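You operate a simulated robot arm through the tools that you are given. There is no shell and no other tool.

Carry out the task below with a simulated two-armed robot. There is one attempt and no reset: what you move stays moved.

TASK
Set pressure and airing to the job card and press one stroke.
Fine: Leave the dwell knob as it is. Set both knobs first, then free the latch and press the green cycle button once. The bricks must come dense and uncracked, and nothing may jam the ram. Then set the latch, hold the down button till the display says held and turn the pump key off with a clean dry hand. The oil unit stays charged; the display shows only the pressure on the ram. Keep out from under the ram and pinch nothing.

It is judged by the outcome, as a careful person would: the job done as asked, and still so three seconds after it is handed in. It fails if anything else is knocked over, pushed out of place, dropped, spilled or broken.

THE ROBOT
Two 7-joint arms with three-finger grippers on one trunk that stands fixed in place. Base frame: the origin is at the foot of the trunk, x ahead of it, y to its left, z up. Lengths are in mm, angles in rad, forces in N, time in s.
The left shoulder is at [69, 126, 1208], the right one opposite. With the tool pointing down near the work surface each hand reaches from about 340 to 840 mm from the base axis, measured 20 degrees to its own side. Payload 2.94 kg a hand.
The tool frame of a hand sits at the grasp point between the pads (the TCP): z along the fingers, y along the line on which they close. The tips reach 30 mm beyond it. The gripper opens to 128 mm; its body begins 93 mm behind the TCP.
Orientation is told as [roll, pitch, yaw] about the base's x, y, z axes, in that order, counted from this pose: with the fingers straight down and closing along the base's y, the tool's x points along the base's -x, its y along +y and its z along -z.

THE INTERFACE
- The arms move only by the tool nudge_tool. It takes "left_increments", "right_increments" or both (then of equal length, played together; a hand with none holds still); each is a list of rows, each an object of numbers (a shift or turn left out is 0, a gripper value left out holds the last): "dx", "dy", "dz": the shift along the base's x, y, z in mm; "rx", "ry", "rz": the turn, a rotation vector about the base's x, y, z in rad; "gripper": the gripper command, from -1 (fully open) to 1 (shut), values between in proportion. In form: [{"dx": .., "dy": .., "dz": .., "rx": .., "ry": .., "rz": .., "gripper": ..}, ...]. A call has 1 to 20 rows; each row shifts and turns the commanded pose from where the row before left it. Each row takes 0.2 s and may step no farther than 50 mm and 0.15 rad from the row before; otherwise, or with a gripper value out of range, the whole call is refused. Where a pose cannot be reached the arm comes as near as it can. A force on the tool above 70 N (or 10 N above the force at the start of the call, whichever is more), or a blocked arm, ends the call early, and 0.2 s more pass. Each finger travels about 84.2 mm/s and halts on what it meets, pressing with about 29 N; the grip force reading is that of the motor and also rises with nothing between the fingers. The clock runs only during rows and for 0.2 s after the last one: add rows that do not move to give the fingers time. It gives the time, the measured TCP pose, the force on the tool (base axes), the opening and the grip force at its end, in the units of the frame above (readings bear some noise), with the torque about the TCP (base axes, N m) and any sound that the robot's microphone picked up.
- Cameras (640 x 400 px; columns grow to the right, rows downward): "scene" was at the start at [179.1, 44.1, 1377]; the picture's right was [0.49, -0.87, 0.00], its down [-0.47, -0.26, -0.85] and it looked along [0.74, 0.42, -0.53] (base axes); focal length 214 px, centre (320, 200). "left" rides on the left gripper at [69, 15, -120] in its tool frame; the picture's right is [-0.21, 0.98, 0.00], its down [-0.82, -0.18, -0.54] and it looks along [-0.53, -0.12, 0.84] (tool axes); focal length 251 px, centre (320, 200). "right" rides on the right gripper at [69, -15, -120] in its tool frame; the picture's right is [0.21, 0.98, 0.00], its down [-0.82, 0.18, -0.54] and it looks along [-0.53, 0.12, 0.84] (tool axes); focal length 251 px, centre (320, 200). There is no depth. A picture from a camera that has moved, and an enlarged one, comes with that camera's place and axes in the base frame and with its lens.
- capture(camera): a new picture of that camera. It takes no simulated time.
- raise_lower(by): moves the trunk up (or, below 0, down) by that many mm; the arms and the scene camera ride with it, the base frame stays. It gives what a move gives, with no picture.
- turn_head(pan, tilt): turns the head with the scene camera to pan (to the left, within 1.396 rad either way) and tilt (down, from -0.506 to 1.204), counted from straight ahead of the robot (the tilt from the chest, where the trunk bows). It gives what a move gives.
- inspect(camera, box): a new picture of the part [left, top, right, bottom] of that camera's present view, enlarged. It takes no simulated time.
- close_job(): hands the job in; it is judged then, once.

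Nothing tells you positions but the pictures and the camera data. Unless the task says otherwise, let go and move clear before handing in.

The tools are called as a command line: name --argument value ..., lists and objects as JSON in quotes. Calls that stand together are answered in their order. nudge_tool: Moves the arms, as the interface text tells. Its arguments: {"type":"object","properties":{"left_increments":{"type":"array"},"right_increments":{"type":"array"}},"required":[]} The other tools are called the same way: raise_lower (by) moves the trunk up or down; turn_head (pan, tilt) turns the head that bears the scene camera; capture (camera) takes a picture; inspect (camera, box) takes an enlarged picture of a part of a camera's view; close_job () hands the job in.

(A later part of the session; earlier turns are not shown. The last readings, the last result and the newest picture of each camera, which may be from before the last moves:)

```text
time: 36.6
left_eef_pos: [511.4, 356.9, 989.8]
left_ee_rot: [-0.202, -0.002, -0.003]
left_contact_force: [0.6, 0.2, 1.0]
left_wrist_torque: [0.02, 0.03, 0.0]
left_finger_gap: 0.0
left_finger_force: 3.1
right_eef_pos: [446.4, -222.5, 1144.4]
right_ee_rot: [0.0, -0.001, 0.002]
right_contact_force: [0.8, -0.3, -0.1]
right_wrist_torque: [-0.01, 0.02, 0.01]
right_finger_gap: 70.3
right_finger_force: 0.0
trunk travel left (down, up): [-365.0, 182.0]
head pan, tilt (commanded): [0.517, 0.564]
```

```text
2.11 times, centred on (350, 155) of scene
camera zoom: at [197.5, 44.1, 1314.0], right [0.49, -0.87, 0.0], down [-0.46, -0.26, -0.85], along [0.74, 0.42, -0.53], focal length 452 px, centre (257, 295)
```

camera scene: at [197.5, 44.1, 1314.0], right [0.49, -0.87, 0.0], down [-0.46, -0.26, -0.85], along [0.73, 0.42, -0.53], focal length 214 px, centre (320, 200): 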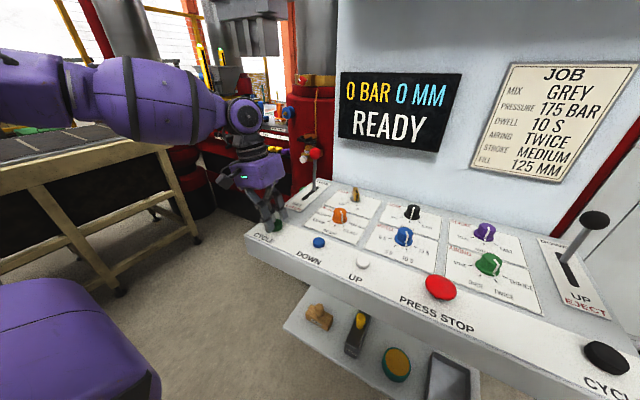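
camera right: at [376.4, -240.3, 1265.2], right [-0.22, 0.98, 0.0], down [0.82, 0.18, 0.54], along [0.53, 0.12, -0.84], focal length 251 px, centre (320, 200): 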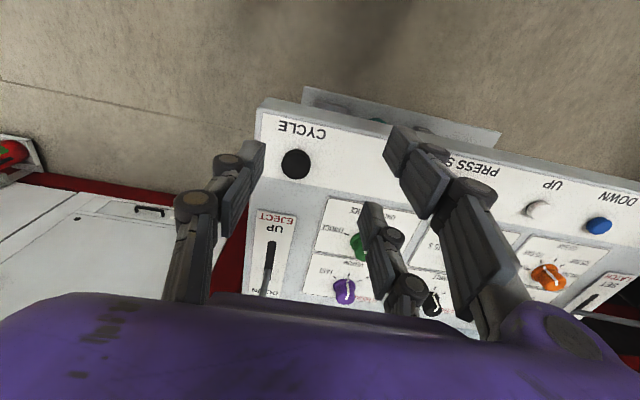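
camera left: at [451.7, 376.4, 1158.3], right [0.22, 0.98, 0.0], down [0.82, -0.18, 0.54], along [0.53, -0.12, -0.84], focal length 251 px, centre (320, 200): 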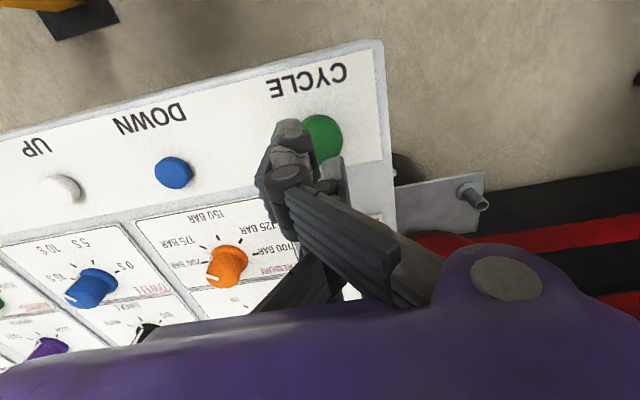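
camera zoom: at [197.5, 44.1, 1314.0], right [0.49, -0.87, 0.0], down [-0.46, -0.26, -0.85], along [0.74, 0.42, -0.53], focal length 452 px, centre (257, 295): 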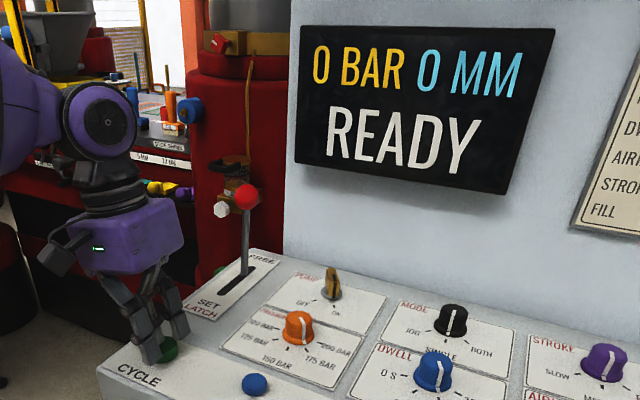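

nudge_tool --left_increments '[{"dz": -1.5}, {"dz": -1.5}]'

inspect --camera "scene" --box '[250, 180, 310, 250]'

inspect --camera "left" --box '[230, 60, 400, 220]'

```text
time: 37.2
left_eef_pos: [513.5, 356.3, 987.4]
left_ee_rot: [-0.2, 0.001, -0.002]
left_contact_force: [0.3, 0.4, 2.4]
left_wrist_torque: [0.03, 0.0, 0.0]
left_finger_gap: 0.2
left_finger_force: 2.6
right_eef_pos: [446.4, -223.0, 1143.8]
right_ee_rot: [-0.001, -0.001, 0.001]
right_contact_force: [-0.6, 0.0, 0.4]
right_wrist_torque: [-0.02, 0.0, 0.01]
right_finger_gap: 70.5
right_finger_force: 0.1
trunk travel left (down, up): [-365.0, 182.0]
head pan, tilt (commanded): [0.517, 0.564]
heard: click
```

```text
5.71 times, centred on (280, 215) of scene
camera zoom: at [197.3, 44.0, 1314.0], right [0.49, -0.87, 0.0], down [-0.46, -0.26, -0.85], along [0.74, 0.42, -0.53], focal length 1226 px, centre (549, 114)
```

zoom: 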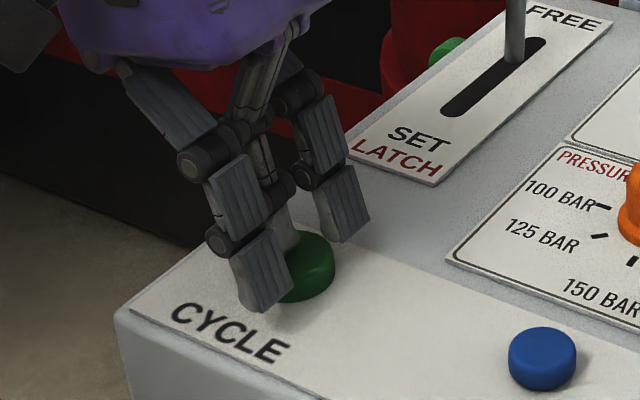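

```text
2.50 times, centred on (315, 140) of left
camera zoom: at [443.8, 395.6, 1101.1], right [0.22, 0.96, -0.19], down [0.82, -0.07, 0.57], along [0.53, -0.28, -0.8], focal length 629 px, centre (332, 350)
```

zoom: 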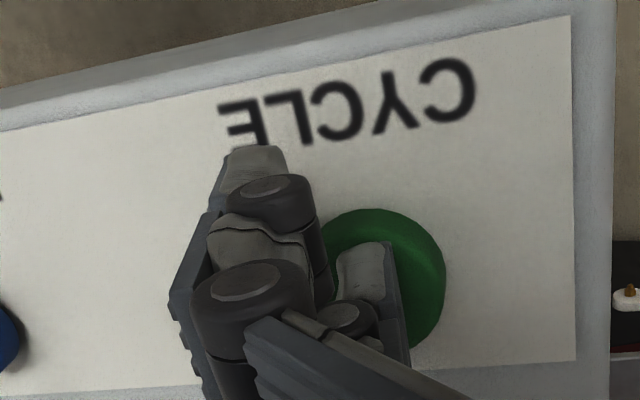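

I heard a click, so the button has been pressed. I'll check the display before doing anything else.

inspect --camera "scene" --box '[180, 0, 470, 200]'

```text
2.00 times, centred on (325, 100) of scene
camera zoom: at [197.3, 44.0, 1314.0], right [0.49, -0.87, 0.0], down [-0.46, -0.26, -0.85], along [0.74, 0.42, -0.53], focal length 429 px, centre (310, 400)
```

zoom: 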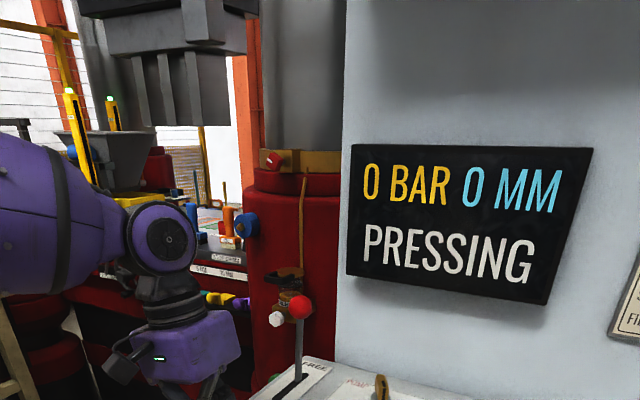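

The display says PRESSING, so the stroke has started. I'll lift off the button cleanly and wait well away from the press.

nudge_tool --left_increments '[{"dz": 10}, {"dz": 20}, {"dz": 25}, {"dz": 25}, {"dz": 25}, {"rx": 0.1, "dx": -20}, {"rx": 0.1, "dx": -20}]'

inspect --camera "scene" --box '[180, 0, 470, 200]'

```text
time: 38.8
left_eef_pos: [471.0, 356.3, 1091.9]
left_ee_rot: [0.001, 0.0, 0.0]
left_contact_force: [-0.3, -0.4, -0.1]
left_wrist_torque: [0.03, -0.05, -0.03]
left_finger_gap: 0.0
left_finger_force: 2.9
right_eef_pos: [446.3, -224.6, 1142.9]
right_ee_rot: [0.001, -0.002, 0.002]
right_contact_force: [-0.3, -0.6, 0.2]
right_wrist_torque: [0.01, -0.02, -0.02]
right_finger_gap: 70.6
right_finger_force: 0.1
trunk travel left (down, up): [-365.0, 182.0]
head pan, tilt (commanded): [0.517, 0.564]
```

```text
2.00 times, centred on (325, 100) of scene
camera zoom: at [197.3, 43.8, 1314.0], right [0.49, -0.87, 0.0], down [-0.46, -0.26, -0.85], along [0.74, 0.42, -0.53], focal length 429 px, centre (310, 400)
```

zoom: 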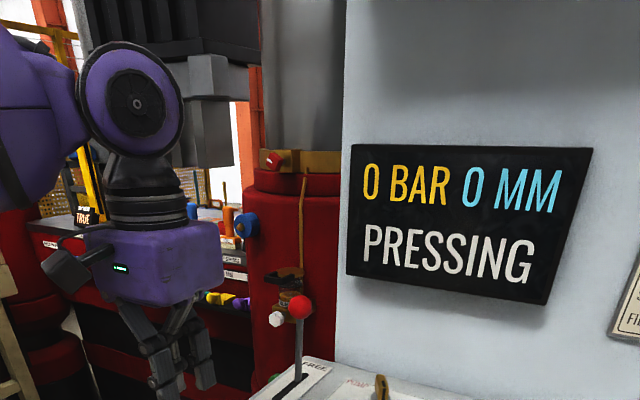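

The stroke is under way. I'll hold still and watch.

nudge_tool --left_increments '[{}, {}, {}, {}, {}, {}, {}, {}, {}, {}, {}, {}, {}, {}, {}]'

capture --camera "scene"

```text
time: 42.0
left_eef_pos: [472.1, 355.8, 1090.5]
left_ee_rot: [0.0, 0.0, -0.002]
left_contact_force: [0.8, -0.1, -0.3]
left_wrist_torque: [0.0, -0.02, -0.01]
left_finger_gap: 0.0
left_finger_force: 2.5
right_eef_pos: [446.8, -224.3, 1143.7]
right_ee_rot: [0.0, -0.001, 0.002]
right_contact_force: [0.9, -0.3, 0.6]
right_wrist_torque: [0.0, -0.01, -0.03]
right_finger_gap: 70.5
right_finger_force: 0.0
trunk travel left (down, up): [-365.0, 182.0]
head pan, tilt (commanded): [0.517, 0.564]
```

```text
taken
camera scene: at [197.5, 44.1, 1314.0], right [0.49, -0.87, 0.0], down [-0.46, -0.26, -0.85], along [0.73, 0.42, -0.53], focal length 214 px, centre (320, 200)
```

scene: 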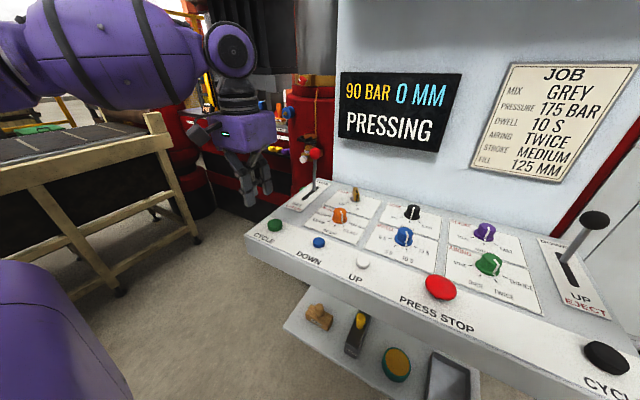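

The display shows 90 BAR and PRESSING, and it is rising normally. I'll keep waiting.

nudge_tool --left_increments '[{}, {}, {}, {}, {}, {}, {}, {}, {}, {}, {}, {}, {}, {}, {}, {}, {}, {}, {}, {}]'

inspect --camera "scene" --box '[180, 0, 470, 200]'

nudge_tool --left_increments '[{}, {}, {}, {}, {}, {}, {}, {}, {}, {}, {}, {}, {}, {}, {}, {}, {}, {}, {}, {}]'

inspect --camera "scene" --box '[180, 0, 470, 200]'

```text
time: 46.2
left_eef_pos: [472.6, 356.3, 1091.1]
left_ee_rot: [0.0, 0.0, -0.001]
left_contact_force: [0.7, 0.5, 0.8]
left_wrist_torque: [0.01, -0.01, 0.01]
left_finger_gap: 0.0
left_finger_force: 2.9
right_eef_pos: [445.3, -223.8, 1144.8]
right_ee_rot: [-0.001, -0.002, 0.001]
right_contact_force: [-0.5, -0.7, 0.2]
right_wrist_torque: [0.0, 0.0, -0.02]
right_finger_gap: 70.6
right_finger_force: 0.1
trunk travel left (down, up): [-365.0, 182.0]
head pan, tilt (commanded): [0.517, 0.564]
```

```text
2.00 times, centred on (325, 100) of scene
camera zoom: at [197.5, 44.1, 1314.0], right [0.49, -0.87, 0.0], down [-0.46, -0.26, -0.85], along [0.73, 0.42, -0.53], focal length 429 px, centre (310, 400)
```

zoom: 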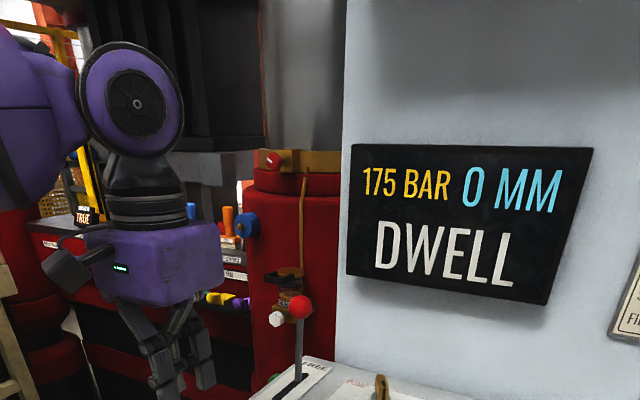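

```text
time: 50.4
left_eef_pos: [471.0, 354.8, 1092.1]
left_ee_rot: [0.001, 0.0, -0.002]
left_contact_force: [0.4, -0.9, -0.7]
left_wrist_torque: [-0.01, -0.01, 0.02]
left_finger_gap: 0.0
left_finger_force: 3.0
right_eef_pos: [446.9, -223.2, 1144.9]
right_ee_rot: [0.0, 0.0, 0.002]
right_contact_force: [1.2, 1.6, 0.1]
right_wrist_torque: [0.01, 0.0, 0.02]
right_finger_gap: 70.2
right_finger_force: 0.0
trunk travel left (down, up): [-365.0, 182.0]
head pan, tilt (commanded): [0.517, 0.564]
```

```text
2.00 times, centred on (325, 100) of scene
camera zoom: at [197.5, 44.1, 1314.0], right [0.49, -0.87, 0.0], down [-0.46, -0.26, -0.85], along [0.73, 0.42, -0.53], focal length 429 px, centre (310, 400)
```

zoom: 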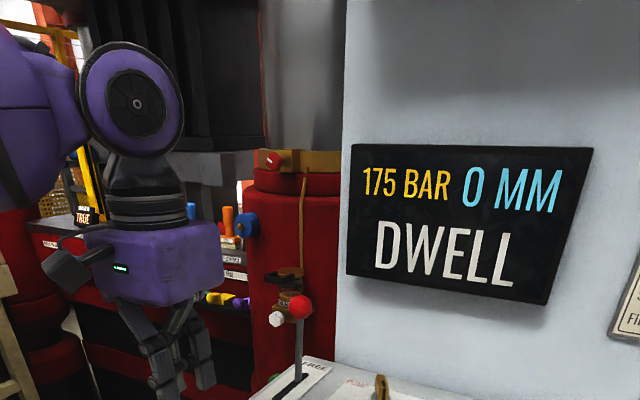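

The press is at 175 BAR in DWELL. I'll keep waiting for the stroke to finish.

nudge_tool --left_increments '[{}, {}, {}, {}, {}, {}, {}, {}, {}, {}, {}, {}, {}, {}, {}, {}, {}, {}, {}, {}]'

inspect --camera "scene" --box '[180, 0, 470, 200]'

nudge_tool --left_increments '[{}, {}, {}, {}, {}, {}, {}, {}, {}, {}, {}, {}, {}, {}, {}, {}, {}, {}, {}, {}]'

inspect --camera "scene" --box '[180, 0, 470, 200]'

```text
time: 54.6
left_eef_pos: [471.5, 356.5, 1091.2]
left_ee_rot: [0.0, 0.0, -0.002]
left_contact_force: [-1.1, -0.6, 0.9]
left_wrist_torque: [0.01, -0.01, -0.02]
left_finger_gap: 0.2
left_finger_force: 3.4
right_eef_pos: [446.8, -223.6, 1145.2]
right_ee_rot: [0.002, -0.001, 0.004]
right_contact_force: [-0.5, -0.2, 0.3]
right_wrist_torque: [-0.02, -0.02, -0.02]
right_finger_gap: 70.5
right_finger_force: 0.0
trunk travel left (down, up): [-365.0, 182.0]
head pan, tilt (commanded): [0.517, 0.564]
```

```text
2.00 times, centred on (325, 100) of scene
camera zoom: at [197.5, 44.1, 1314.0], right [0.49, -0.87, 0.0], down [-0.46, -0.26, -0.85], along [0.73, 0.42, -0.53], focal length 429 px, centre (310, 400)
```

zoom: 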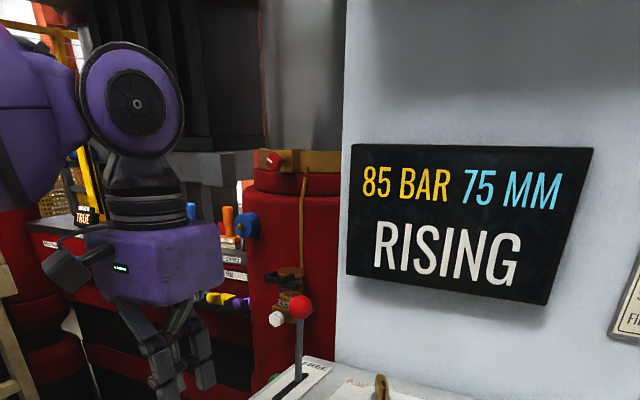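

```text
time: 58.8
left_eef_pos: [471.7, 356.2, 1091.6]
left_ee_rot: [0.0, -0.001, -0.002]
left_contact_force: [-0.6, 0.0, -0.7]
left_wrist_torque: [-0.04, -0.01, 0.0]
left_finger_gap: 0.0
left_finger_force: 2.9
right_eef_pos: [446.4, -223.3, 1144.3]
right_ee_rot: [0.0, -0.002, 0.001]
right_contact_force: [-0.7, 0.1, 0.3]
right_wrist_torque: [-0.01, -0.02, 0.02]
right_finger_gap: 70.3
right_finger_force: 0.1
trunk travel left (down, up): [-365.0, 182.0]
head pan, tilt (commanded): [0.517, 0.564]
```

```text
2.00 times, centred on (325, 100) of scene
camera zoom: at [197.5, 44.1, 1314.0], right [0.49, -0.87, 0.0], down [-0.46, -0.26, -0.85], along [0.73, 0.42, -0.53], focal length 429 px, centre (310, 400)
```

zoom: 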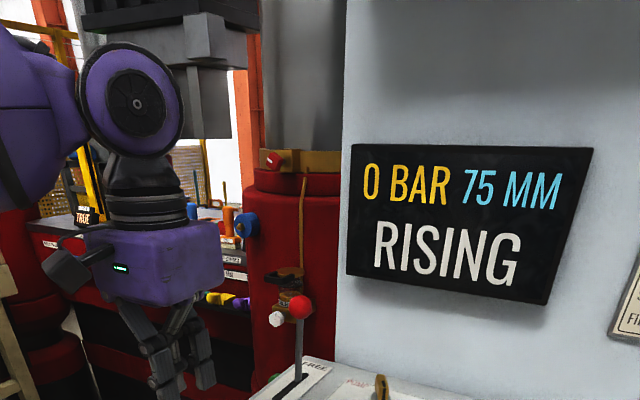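

The ram is RISING and the bricks read 75 MM. I'll wait until it is fully up before setting the latch.

nudge_tool --left_increments '[{}, {}, {}, {}, {}, {}, {}, {}, {}, {}, {}, {}, {}, {}, {}]'

inspect --camera "scene" --box '[180, 0, 470, 200]'

```text
time: 62.0
left_eef_pos: [471.5, 356.7, 1090.5]
left_ee_rot: [-0.001, 0.001, -0.001]
left_contact_force: [0.2, -0.1, -0.2]
left_wrist_torque: [-0.01, -0.04, 0.0]
left_finger_gap: 0.1
left_finger_force: 3.8
right_eef_pos: [446.8, -224.3, 1144.5]
right_ee_rot: [0.0, -0.002, 0.004]
right_contact_force: [-1.0, -0.7, 0.7]
right_wrist_torque: [0.02, 0.0, -0.02]
right_finger_gap: 70.5
right_finger_force: 0.0
trunk travel left (down, up): [-365.0, 182.0]
head pan, tilt (commanded): [0.517, 0.564]
```

```text
2.00 times, centred on (325, 100) of scene
camera zoom: at [197.5, 44.1, 1314.0], right [0.49, -0.87, 0.0], down [-0.46, -0.26, -0.85], along [0.73, 0.42, -0.53], focal length 429 px, centre (310, 400)
```

zoom: 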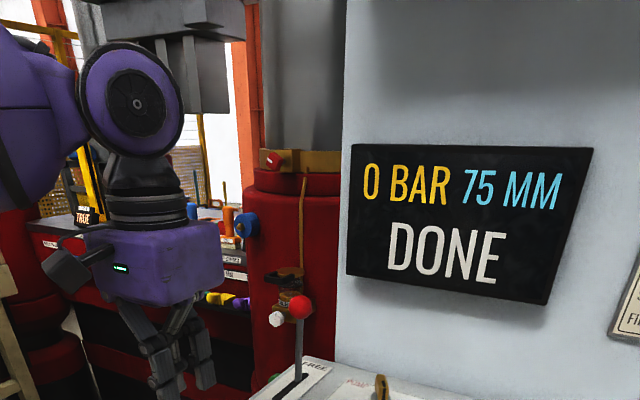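

The display says DONE at 75 MM with 0 BAR. Now I'll bring the left hand, open and tilted, above the latch ball to pull it back to SET.

nudge_tool --left_increments '[{"dz": 34, "gripper": -0.1}, {"dz": 34}, {"dz": 33}, {"dx": 38.6, "dy": 2.8, "ry": -0.0633}, {"dx": 38.6, "dy": 2.8, "ry": -0.0633}, {"dx": 38.6, "dy": 2.8, "ry": -0.0633}, {"dx": 38.6, "dy": 2.8, "ry": -0.0633}, {"dx": 38.6, "dy": 2.8, "ry": -0.0633}, {"dx": 38.6, "dy": 2.8, "ry": -0.0633}, {}]'

capture --camera "left"

inspect --camera "scene" --box '[270, 60, 390, 230]'

```text
time: 64.2
left_eef_pos: [704.4, 373.3, 1192.3]
left_ee_rot: [0.002, -0.381, -0.004]
left_contact_force: [-0.7, -0.5, 0.2]
left_wrist_torque: [0.03, -0.05, 0.02]
left_finger_gap: 70.3
left_finger_force: 0.0
right_eef_pos: [446.9, -225.2, 1145.1]
right_ee_rot: [0.001, -0.001, 0.002]
right_contact_force: [-1.1, -0.3, -0.2]
right_wrist_torque: [0.0, -0.01, 0.02]
right_finger_gap: 70.5
right_finger_force: 0.1
trunk travel left (down, up): [-365.0, 182.0]
head pan, tilt (commanded): [0.517, 0.564]
```

```text
taken
camera left: at [595.8, 389.8, 1278.6], right [0.2, 0.98, 0.08], down [0.56, -0.18, 0.81], along [0.8, -0.12, -0.58], focal length 251 px, centre (320, 200)
```

left: 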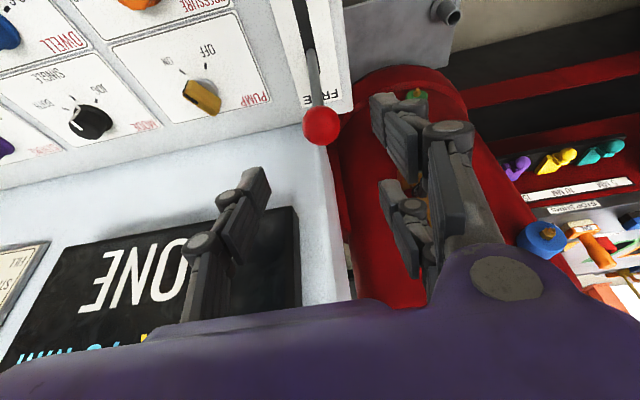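

```text
2.35 times, centred on (330, 145) of scene
camera zoom: at [196.6, 44.3, 1314.1], right [0.49, -0.87, 0.0], down [-0.46, -0.26, -0.85], along [0.74, 0.42, -0.53], focal length 505 px, centre (296, 329)
```

zoom: 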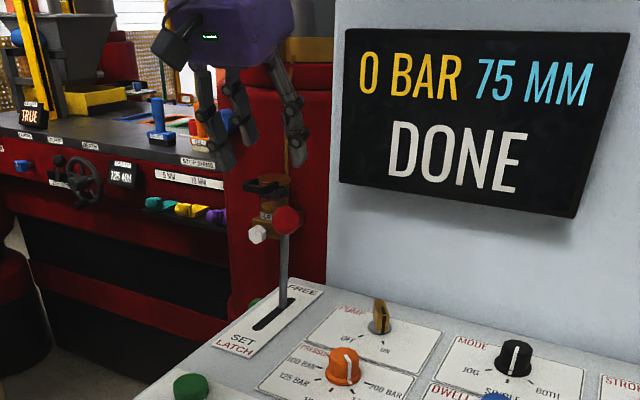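

The ball is at about (749, 375, 1080), on the tool axis. I'll advance so the open fingers straddle it.

nudge_tool --left_increments '[{"dx": 10.2, "dz": -25.5}, {"dx": 10.2, "dz": -25.5}, {"dx": 10.2, "dz": -25.5}, {"dx": 10.2, "dz": -25.5}, {}]'

capture --camera "left"

inspect --camera "scene" --box '[270, 60, 390, 230]'

```text
time: 65.4
left_eef_pos: [744.8, 373.0, 1091.6]
left_ee_rot: [0.0, -0.38, -0.003]
left_contact_force: [-0.3, 0.2, 0.0]
left_wrist_torque: [-0.02, -0.01, 0.01]
left_finger_gap: 70.4
left_finger_force: 0.1
right_eef_pos: [445.9, -224.6, 1145.0]
right_ee_rot: [0.0, -0.002, 0.001]
right_contact_force: [0.4, 0.9, 0.6]
right_wrist_torque: [0.02, 0.03, -0.04]
right_finger_gap: 70.5
right_finger_force: 0.1
trunk travel left (down, up): [-365.0, 182.0]
head pan, tilt (commanded): [0.517, 0.564]
```

```text
taken
camera left: at [636.6, 388.5, 1176.5], right [0.2, 0.98, 0.08], down [0.56, -0.18, 0.81], along [0.8, -0.12, -0.58], focal length 251 px, centre (320, 200)
```

left: 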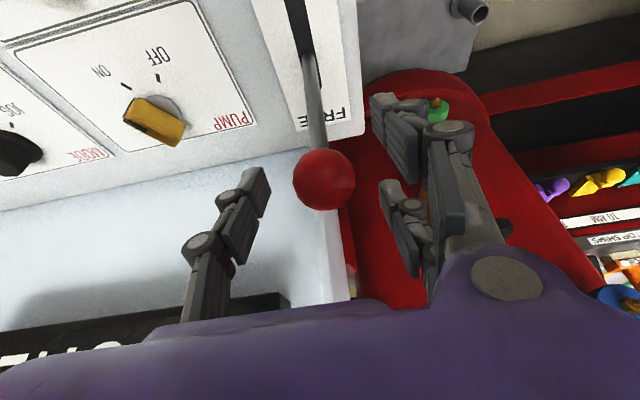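

```text
2.35 times, centred on (330, 145) of scene
camera zoom: at [197.0, 44.0, 1314.1], right [0.49, -0.87, 0.0], down [-0.46, -0.26, -0.85], along [0.74, 0.42, -0.53], focal length 505 px, centre (296, 329)
```

zoom: 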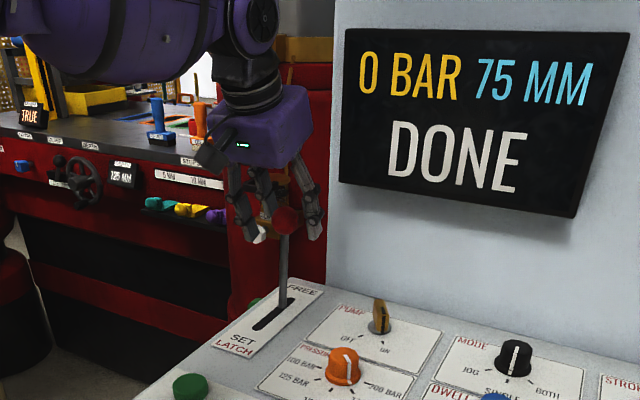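

The ball is centred in the hand. I'll close around it more snugly this time and draw it back through the first half of the arc.

nudge_tool --left_increments '[{"gripper": 0.3}, {"gripper": 0.65}, {}, {}, {"dx": -9.8, "dz": 0.4}, {"dx": -9.8, "dz": 0.4}, {"dx": -9.7, "dz": -1.1}, {"dx": -9.8, "dz": -1.1}, {"dx": -9.4, "dz": -2.6}, {"dx": -9.5, "dz": -2.6}]'

capture --camera "left"

inspect --camera "scene" --box '[270, 60, 390, 230]'

```text
time: 67.6
left_eef_pos: [688.9, 368.7, 1086.3]
left_ee_rot: [0.0, -0.386, -0.004]
left_contact_force: [6.2, -18.6, 9.0]
left_wrist_torque: [-0.29, -1.42, -0.11]
left_finger_gap: 26.8
left_finger_force: 45.0
right_eef_pos: [447.3, -226.0, 1144.3]
right_ee_rot: [0.002, 0.0, 0.002]
right_contact_force: [-0.6, 0.5, -0.2]
right_wrist_torque: [-0.03, 0.01, -0.02]
right_finger_gap: 70.4
right_finger_force: 0.0
trunk travel left (down, up): [-365.0, 182.0]
head pan, tilt (commanded): [0.517, 0.564]
```

```text
taken
camera left: at [579.1, 385.7, 1171.8], right [0.2, 0.98, 0.08], down [0.56, -0.18, 0.81], along [0.8, -0.12, -0.58], focal length 251 px, centre (320, 200)
```

left: 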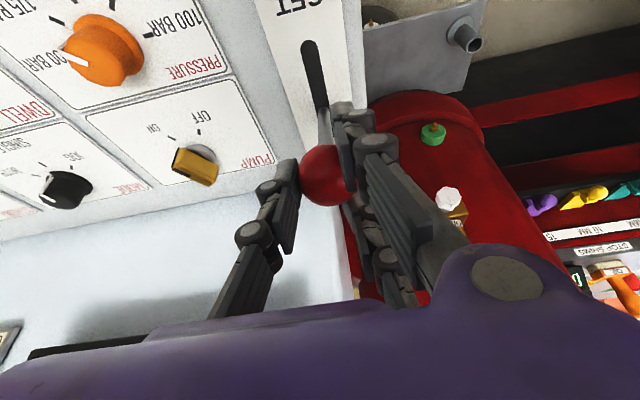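

```text
2.35 times, centred on (330, 145) of scene
camera zoom: at [197.2, 41.1, 1314.2], right [0.49, -0.87, 0.0], down [-0.46, -0.26, -0.85], along [0.74, 0.42, -0.53], focal length 505 px, centre (296, 329)
```

zoom: 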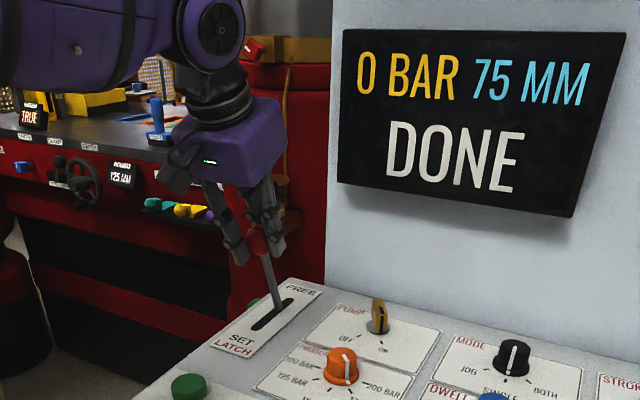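

The lever is coming back firmly in the grip. I'll continue to the SET end.

nudge_tool --left_increments '[{"dx": -8.9, "dz": -4.1}, {"dx": -8.9, "dz": -4.1}, {"dx": -8.2, "dz": -5.4}, {"dx": -8.2, "dz": -5.4}, {"dx": -7.2, "dz": -6.6}, {"dx": -7.2, "dz": -6.7}, {"dx": -3, "dz": -3.3}, {}]'

capture --camera "left"

inspect --camera "scene" --box '[250, 60, 430, 240]'

```text
time: 69.4
left_eef_pos: [634.6, 370.5, 1051.0]
left_ee_rot: [0.0, -0.383, -0.003]
left_contact_force: [3.9, -17.7, 11.9]
left_wrist_torque: [-0.21, -0.81, -0.12]
left_finger_gap: 28.4
left_finger_force: 45.0
right_eef_pos: [446.2, -226.5, 1144.1]
right_ee_rot: [0.002, -0.002, 0.001]
right_contact_force: [-1.0, 1.5, 0.3]
right_wrist_torque: [-0.02, 0.0, -0.01]
right_finger_gap: 70.2
right_finger_force: 0.0
trunk travel left (down, up): [-365.0, 182.0]
head pan, tilt (commanded): [0.517, 0.564]
```

```text
taken
camera left: at [526.6, 385.9, 1136.0], right [0.2, 0.98, 0.08], down [0.56, -0.18, 0.81], along [0.8, -0.12, -0.58], focal length 251 px, centre (320, 200)
```

left: 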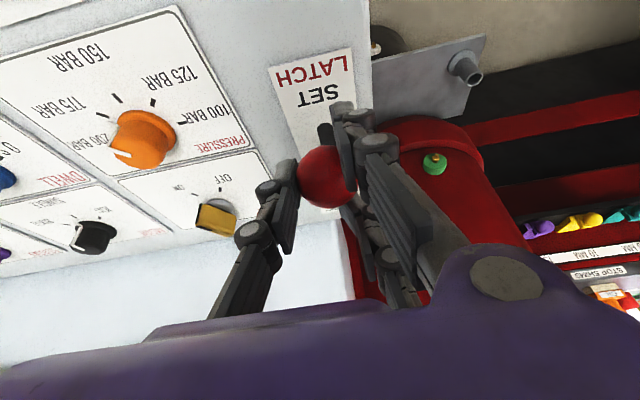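

```text
2.22 times, centred on (340, 150) of scene
camera zoom: at [196.9, 41.1, 1314.2], right [0.49, -0.87, 0.0], down [-0.46, -0.26, -0.85], along [0.74, 0.42, -0.53], focal length 477 px, centre (276, 311)
```

zoom: 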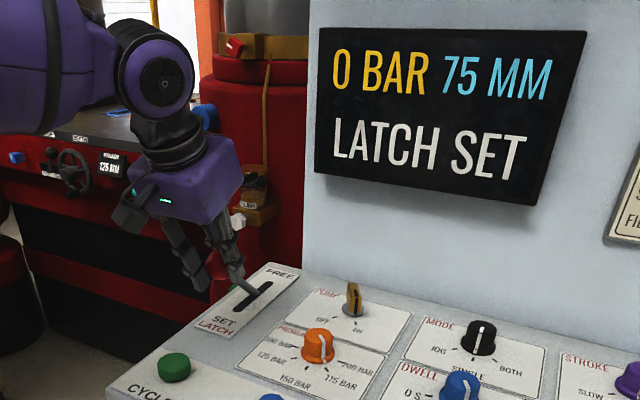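

The display says LATCH SET and the lever is back where it started. I'll open and withdraw along the tool axis.

nudge_tool --left_increments '[{"gripper": 0.4}, {"gripper": 0.1}, {"gripper": -0.1}, {}, {"dx": -9, "dz": 23}, {"dx": -11, "dz": 28}, {"dx": -11, "dz": 28}, {"dx": -11, "dz": 28}]'

capture --camera "scene"

capture --camera "left"

```text
time: 71.2
left_eef_pos: [592.5, 373.3, 1155.1]
left_ee_rot: [0.0, -0.379, -0.003]
left_contact_force: [-0.5, -0.3, 0.0]
left_wrist_torque: [-0.01, -0.01, -0.01]
left_finger_gap: 70.6
left_finger_force: 0.1
right_eef_pos: [446.3, -223.9, 1143.9]
right_ee_rot: [0.0, 0.0, 0.001]
right_contact_force: [-0.8, 0.5, -0.1]
right_wrist_torque: [0.01, 0.0, 0.0]
right_finger_gap: 70.1
right_finger_force: 0.0
trunk travel left (down, up): [-365.0, 182.0]
head pan, tilt (commanded): [0.517, 0.564]
```

```text
taken
camera scene: at [196.9, 43.9, 1314.1], right [0.49, -0.87, 0.0], down [-0.46, -0.26, -0.85], along [0.74, 0.42, -0.53], focal length 214 px, centre (320, 200)
```

scene: 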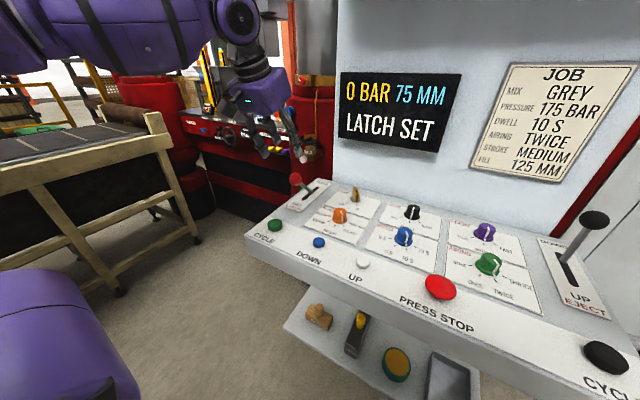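

```text
taken
camera left: at [484.3, 388.7, 1241.6], right [0.2, 0.98, 0.08], down [0.56, -0.18, 0.81], along [0.8, -0.12, -0.59], focal length 251 px, centre (320, 200)
```

left: 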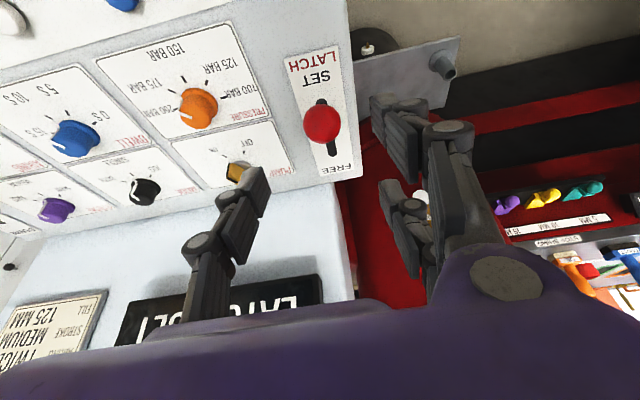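

The latch stays set and the display reads LATCH SET with 0 BAR. Next is the blue DOWN button at about (518, 229, 966). I'll use the same closed, slightly rolled finger pose above it.

nudge_tool --left_increments '[{"dx": -12.8, "dy": -24.7, "ry": 0.0633, "gripper": 1.0}, {"dx": -12.8, "dy": -24.7, "ry": 0.0633}, {"dx": -12.8, "dy": -24.7, "ry": 0.0633}, {"dx": -12.8, "dy": -24.7, "ry": 0.0633}, {"dx": -12.9, "dy": -24.7, "ry": 0.0633}, {"dx": -12.9, "dy": -24.8, "ry": 0.0633}, {"rx": -0.1, "dz": -45}, {"rx": -0.1, "dz": -45}, {"dz": -40}, {"dz": -15}, {}]'

inspect --camera "left" --box '[230, 60, 400, 220]'

inspect --camera "scene" --box '[270, 180, 370, 280]'

```text
time: 73.6
left_eef_pos: [517.1, 224.9, 1008.2]
left_ee_rot: [-0.201, 0.0, -0.003]
left_contact_force: [0.1, -0.1, -0.2]
left_wrist_torque: [0.0, 0.0, 0.01]
left_finger_gap: 0.1
left_finger_force: 3.1
right_eef_pos: [446.8, -224.8, 1144.3]
right_ee_rot: [0.001, -0.001, 0.002]
right_contact_force: [0.2, 0.2, 1.1]
right_wrist_torque: [-0.03, 0.02, 0.0]
right_finger_gap: 70.6
right_finger_force: 0.1
trunk travel left (down, up): [-365.0, 182.0]
head pan, tilt (commanded): [0.517, 0.564]
```

```text
2.50 times, centred on (315, 140) of left
camera zoom: at [448.4, 263.6, 1123.0], right [0.22, 0.96, -0.19], down [0.82, -0.07, 0.57], along [0.53, -0.28, -0.8], focal length 629 px, centre (332, 350)
```

zoom: 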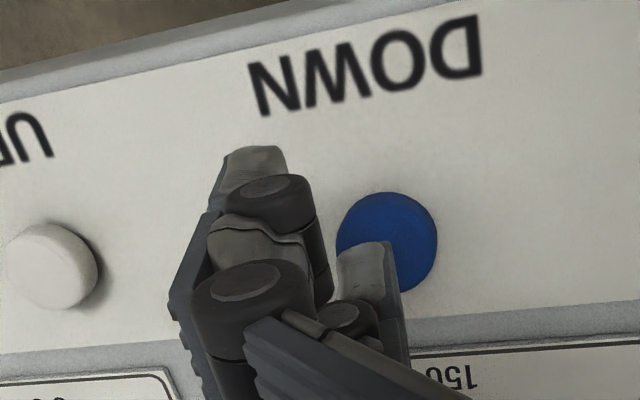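

```text
4.00 times, centred on (320, 230) of scene
camera zoom: at [197.4, 43.9, 1314.0], right [0.49, -0.87, 0.0], down [-0.46, -0.26, -0.85], along [0.74, 0.42, -0.53], focal length 858 px, centre (320, 80)
```

zoom: 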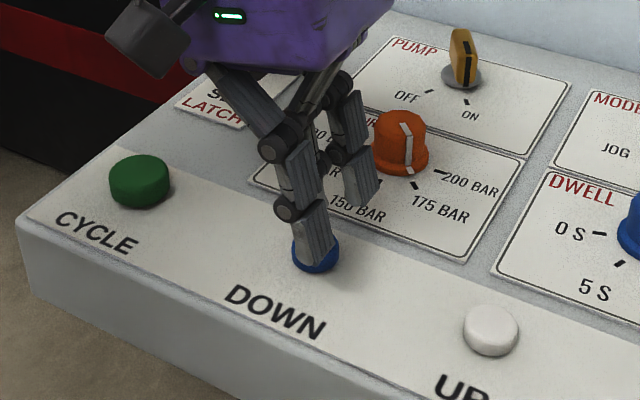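

The finger hangs about 4 mm to the right of the button's centre. I'll shift left a little and press down in small steps to the click, as before.

nudge_tool --left_increments '[{"dx": -1, "dy": 4}, {"dz": -5}, {"dz": -5}, {"dz": -4}, {"dz": -3}]'

inspect --camera "left" --box '[230, 60, 400, 220]'

inspect --camera "scene" --box '[270, 60, 470, 280]'

```text
time: 74.8
left_eef_pos: [515.8, 228.2, 992.5]
left_ee_rot: [-0.2, 0.001, -0.001]
left_contact_force: [0.3, 0.4, 1.0]
left_wrist_torque: [0.02, -0.03, 0.0]
left_finger_gap: 0.0
left_finger_force: 3.3
right_eef_pos: [444.8, -223.1, 1145.0]
right_ee_rot: [0.0, -0.002, 0.001]
right_contact_force: [0.6, -0.7, -0.2]
right_wrist_torque: [-0.01, 0.02, 0.01]
right_finger_gap: 70.5
right_finger_force: 0.1
trunk travel left (down, up): [-365.0, 182.0]
head pan, tilt (commanded): [0.517, 0.564]
```

```text
2.50 times, centred on (315, 140) of left
camera zoom: at [446.7, 268.3, 1107.5], right [0.22, 0.96, -0.19], down [0.82, -0.07, 0.57], along [0.53, -0.28, -0.8], focal length 629 px, centre (332, 350)
```

zoom: 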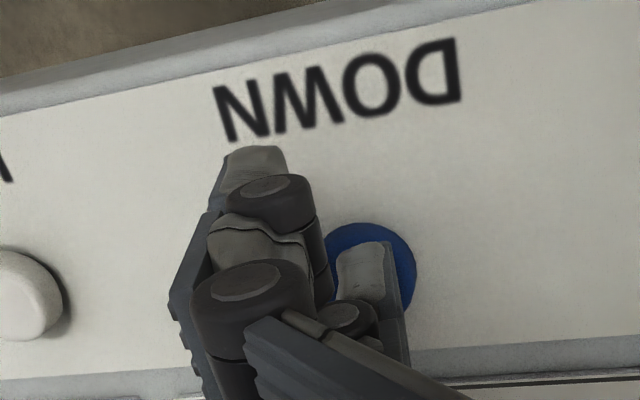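

```text
1.82 times, centred on (370, 170) of scene
camera zoom: at [197.6, 44.2, 1314.0], right [0.49, -0.87, 0.0], down [-0.46, -0.26, -0.85], along [0.73, 0.42, -0.53], focal length 390 px, centre (229, 254)
```

zoom: 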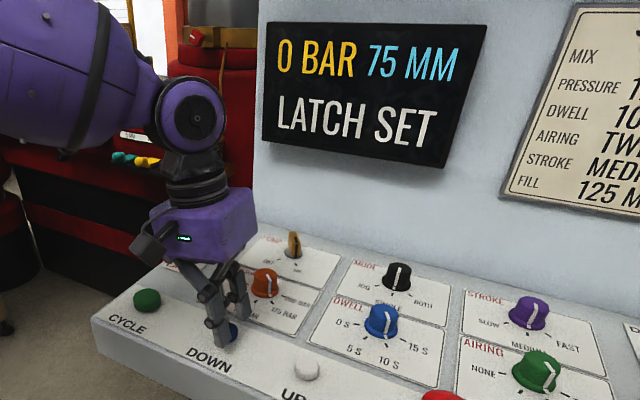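

The tip is centred on the blue button. I'll press on until the click.

nudge_tool --left_increments '[{"dz": -1.5}, {"dz": -1.5}, {"dz": -1.5}, {"dz": -1.5}]'

inspect --camera "scene" --box '[270, 60, 470, 280]'

```text
time: 75.8
left_eef_pos: [515.2, 228.4, 987.6]
left_ee_rot: [-0.202, 0.0, -0.002]
left_contact_force: [0.0, 0.6, 0.6]
left_wrist_torque: [0.02, 0.03, -0.01]
left_finger_gap: 0.0
left_finger_force: 3.3
right_eef_pos: [446.5, -224.8, 1144.3]
right_ee_rot: [0.001, -0.002, 0.002]
right_contact_force: [0.0, 0.0, 0.4]
right_wrist_torque: [0.0, -0.04, 0.0]
right_finger_gap: 70.6
right_finger_force: 0.1
trunk travel left (down, up): [-365.0, 182.0]
head pan, tilt (commanded): [0.517, 0.564]
```

```text
1.82 times, centred on (370, 170) of scene
camera zoom: at [197.5, 44.2, 1314.0], right [0.49, -0.87, 0.0], down [-0.46, -0.26, -0.85], along [0.74, 0.42, -0.53], focal length 390 px, centre (229, 254)
```

zoom: 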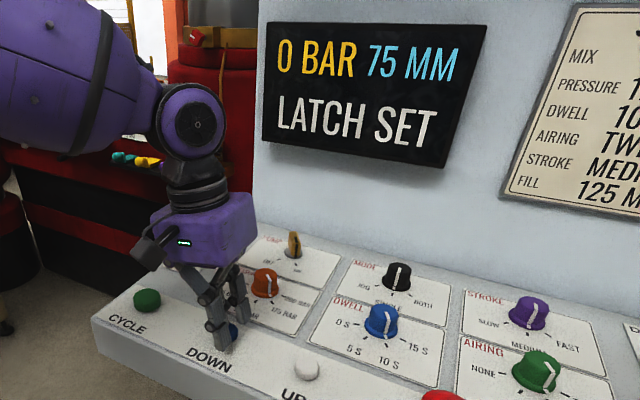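

nudge_tool --left_increments '[{"dz": -1.2}, {"dz": -1.2}]'

inspect --camera "scene" --box '[270, 60, 470, 280]'

```text
time: 76.4
left_eef_pos: [515.4, 228.1, 984.6]
left_ee_rot: [-0.201, 0.0, -0.002]
left_contact_force: [1.8, 0.4, 2.4]
left_wrist_torque: [0.02, -0.03, -0.04]
left_finger_gap: 0.0
left_finger_force: 2.9
right_eef_pos: [445.4, -224.5, 1143.8]
right_ee_rot: [0.0, -0.001, 0.002]
right_contact_force: [0.5, -0.7, -0.1]
right_wrist_torque: [-0.02, -0.02, -0.03]
right_finger_gap: 70.4
right_finger_force: 0.0
trunk travel left (down, up): [-365.0, 182.0]
head pan, tilt (commanded): [0.517, 0.564]
```

```text
1.82 times, centred on (370, 170) of scene
camera zoom: at [197.5, 44.1, 1314.0], right [0.49, -0.87, 0.0], down [-0.46, -0.26, -0.85], along [0.74, 0.42, -0.53], focal length 390 px, centre (229, 254)
```

zoom: 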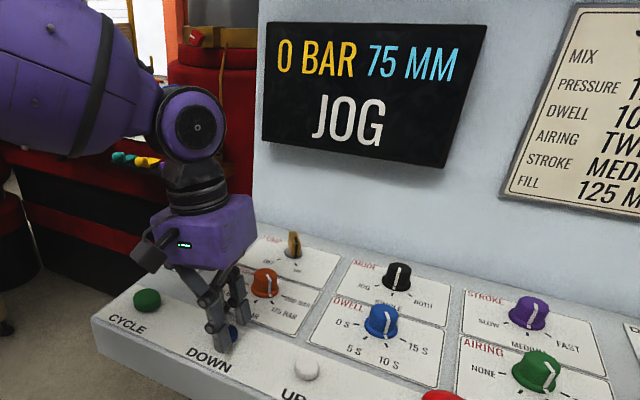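

The display says JOG, so the DOWN button is in. I'll press a touch firmer and hold, watching for HELD.

nudge_tool --left_increments '[{"dz": -1}, {}, {}, {}, {}]'

inspect --camera "scene" --box '[270, 60, 470, 280]'

```text
time: 77.6
left_eef_pos: [515.7, 229.0, 982.8]
left_ee_rot: [-0.202, -0.001, -0.001]
left_contact_force: [0.4, -0.2, 1.8]
left_wrist_torque: [0.03, 0.0, 0.01]
left_finger_gap: 0.0
left_finger_force: 2.5
right_eef_pos: [445.4, -223.2, 1143.3]
right_ee_rot: [0.0, -0.001, 0.002]
right_contact_force: [0.6, 0.9, -0.6]
right_wrist_torque: [0.0, 0.03, 0.01]
right_finger_gap: 70.3
right_finger_force: 0.1
trunk travel left (down, up): [-365.0, 182.0]
head pan, tilt (commanded): [0.517, 0.564]
heard: click
```

```text
1.82 times, centred on (370, 170) of scene
camera zoom: at [197.4, 44.1, 1314.0], right [0.49, -0.87, 0.0], down [-0.46, -0.26, -0.85], along [0.74, 0.42, -0.53], focal length 390 px, centre (229, 254)
```

zoom: 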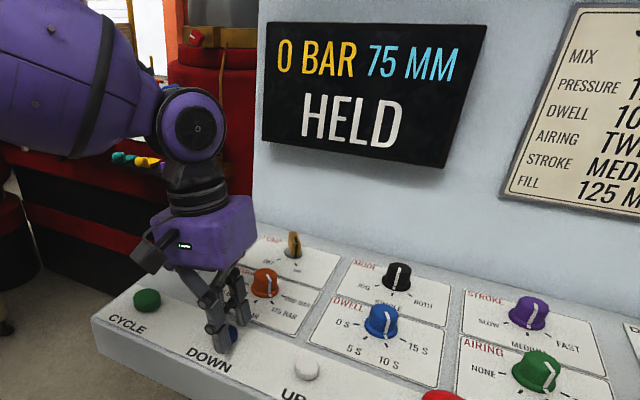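

The display says HELD, with a click. I'll release the DOWN button, lift clear, and then look closely at the pump key from the left hand.

nudge_tool --left_increments '[{"dz": 8}, {"dz": 20}, {"dz": 30}, {"dz": 40}, {"dz": 40, "rx": 0.1}, {"rx": 0.1, "dx": 30}, {"dx": 40, "gripper": -0.1}, {"dx": 35}]'

capture --camera "left"

capture --camera "scene"

```text
time: 79.4
left_eef_pos: [622.7, 229.1, 1118.7]
left_ee_rot: [0.0, 0.001, -0.002]
left_contact_force: [0.3, 0.3, 0.7]
left_wrist_torque: [0.0, 0.03, -0.04]
left_finger_gap: 58.6
left_finger_force: 0.0
right_eef_pos: [447.4, -224.5, 1143.6]
right_ee_rot: [0.0, 0.002, 0.002]
right_contact_force: [0.4, -0.5, -0.6]
right_wrist_torque: [-0.02, 0.02, 0.0]
right_finger_gap: 70.5
right_finger_force: 0.1
trunk travel left (down, up): [-365.0, 182.0]
head pan, tilt (commanded): [0.517, 0.564]
```

```text
taken
camera left: at [554.4, 245.6, 1240.5], right [0.22, 0.98, 0.0], down [0.82, -0.18, 0.54], along [0.53, -0.12, -0.84], focal length 251 px, centre (320, 200)
```

left: 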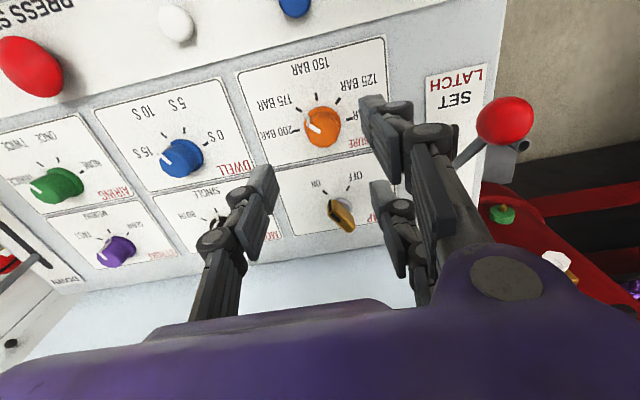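

```text
taken
camera scene: at [199.3, 44.5, 1313.6], right [0.49, -0.87, 0.0], down [-0.47, -0.26, -0.84], along [0.73, 0.42, -0.54], focal length 214 px, centre (320, 200)
```

scene: 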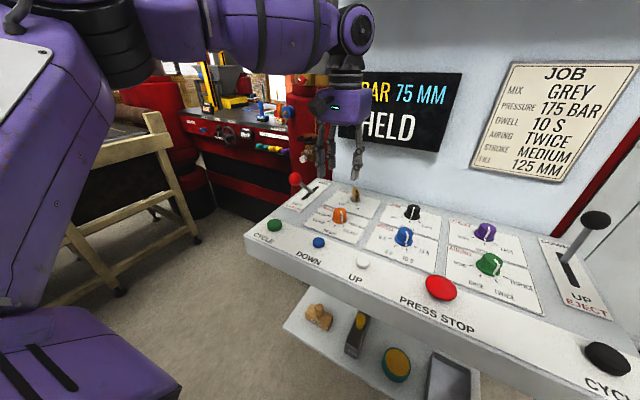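

inspect --camera "left" --box '[280, 150, 390, 260]'

inspect --camera "scene" --box '[310, 170, 390, 230]'

inspect --camera "left" --box '[160, 60, 460, 290]'

```text
3.64 times, centred on (335, 205) of left
camera zoom: at [554.4, 245.6, 1240.5], right [0.22, 0.98, 0.0], down [0.82, -0.18, 0.54], along [0.53, -0.12, -0.84], focal length 914 px, centre (266, 182)
```

zoom: 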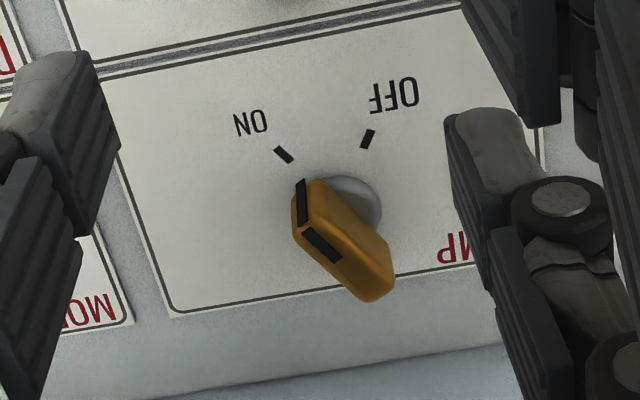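

```text
6.67 times, centred on (350, 200) of scene
camera zoom: at [199.3, 44.5, 1313.6], right [0.49, -0.87, 0.0], down [-0.47, -0.26, -0.84], along [0.73, 0.42, -0.54], focal length 1430 px, centre (120, 200)
```

zoom: 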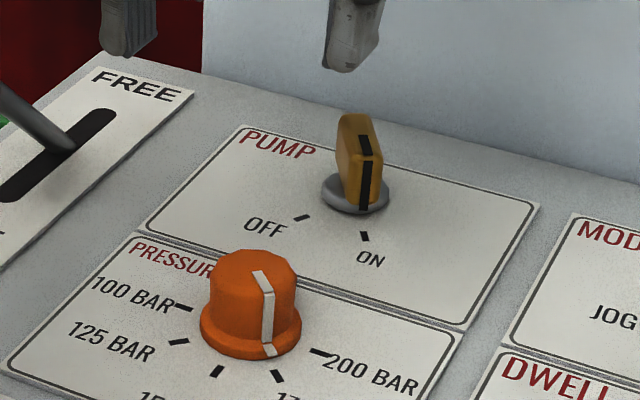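

```text
1.74 times, centred on (310, 175) of left
camera zoom: at [554.4, 245.6, 1240.5], right [0.22, 0.98, 0.0], down [0.82, -0.18, 0.54], along [0.53, -0.12, -0.84], focal length 437 px, centre (337, 244)
```

zoom: 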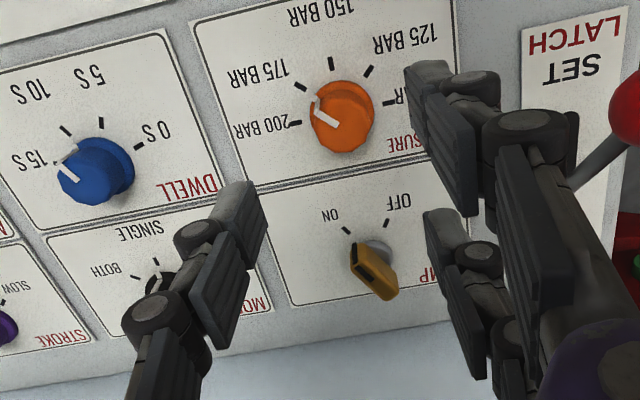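

The pump key is a flat bow about 36 × 11 mm, centred near (740, 229) and pointing at ON. OFF is 60° clockwise from above. I'll bring the clean left hand above it, turned to match the bow.

nudge_tool --left_increments '[{"dx": 19, "ry": -0.1, "gripper": 0.2}, {"dx": 19, "ry": -0.1}, {"dx": 19, "rz": 0.131}, {"dx": 19, "dy": -1, "rz": 0.131}, {"dx": 19, "dy": -1, "rz": 0.131, "dz": -20}, {"dx": 19, "rz": 0.131, "dz": -22}, {}]'

capture --camera "left"

inspect --camera "scene" --box '[290, 60, 470, 240]'

```text
time: 81.0
left_eef_pos: [717.2, 326.6, 1097.9]
left_ee_rot: [-0.001, -0.203, 0.524]
left_contact_force: [-0.7, -0.8, 0.3]
left_wrist_torque: [0.05, -0.04, 0.0]
left_finger_gap: 51.1
left_finger_force: 0.0
left hand out of reach, approached as far as the arm can: row 4, 5, 6
right_eef_pos: [446.1, -225.3, 1144.9]
right_ee_rot: [0.003, -0.001, 0.003]
right_contact_force: [0.6, -0.4, 0.2]
right_wrist_torque: [0.02, 0.0, 0.03]
right_finger_gap: 70.5
right_finger_force: 0.0
trunk travel left (down, up): [-365.0, 182.0]
head pan, tilt (commanded): [0.517, 0.564]
```

```text
taken
camera left: at [630.2, 295.2, 1201.4], right [-0.31, 0.95, 0.04], down [0.69, 0.19, 0.69], along [0.65, 0.24, -0.72], focal length 251 px, centre (320, 200)
```

left: 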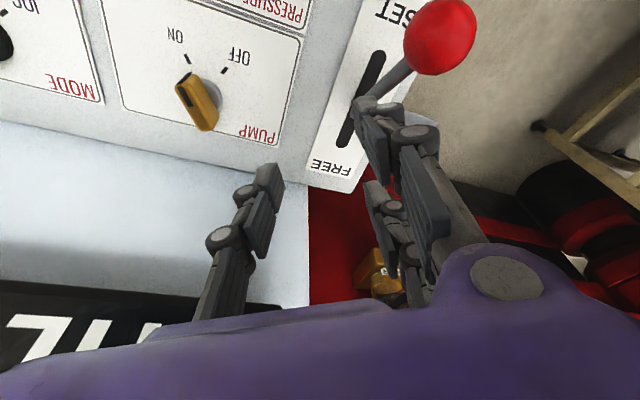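

```text
2.22 times, centred on (380, 150) of scene
camera zoom: at [196.8, 42.9, 1314.1], right [0.49, -0.87, 0.0], down [-0.46, -0.26, -0.85], along [0.74, 0.42, -0.53], focal length 477 px, centre (187, 311)
```

zoom: 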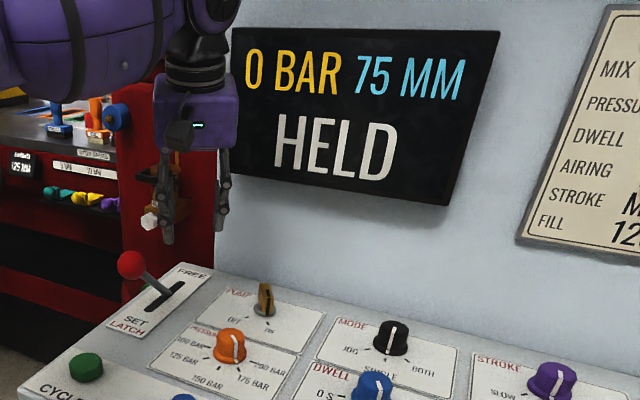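

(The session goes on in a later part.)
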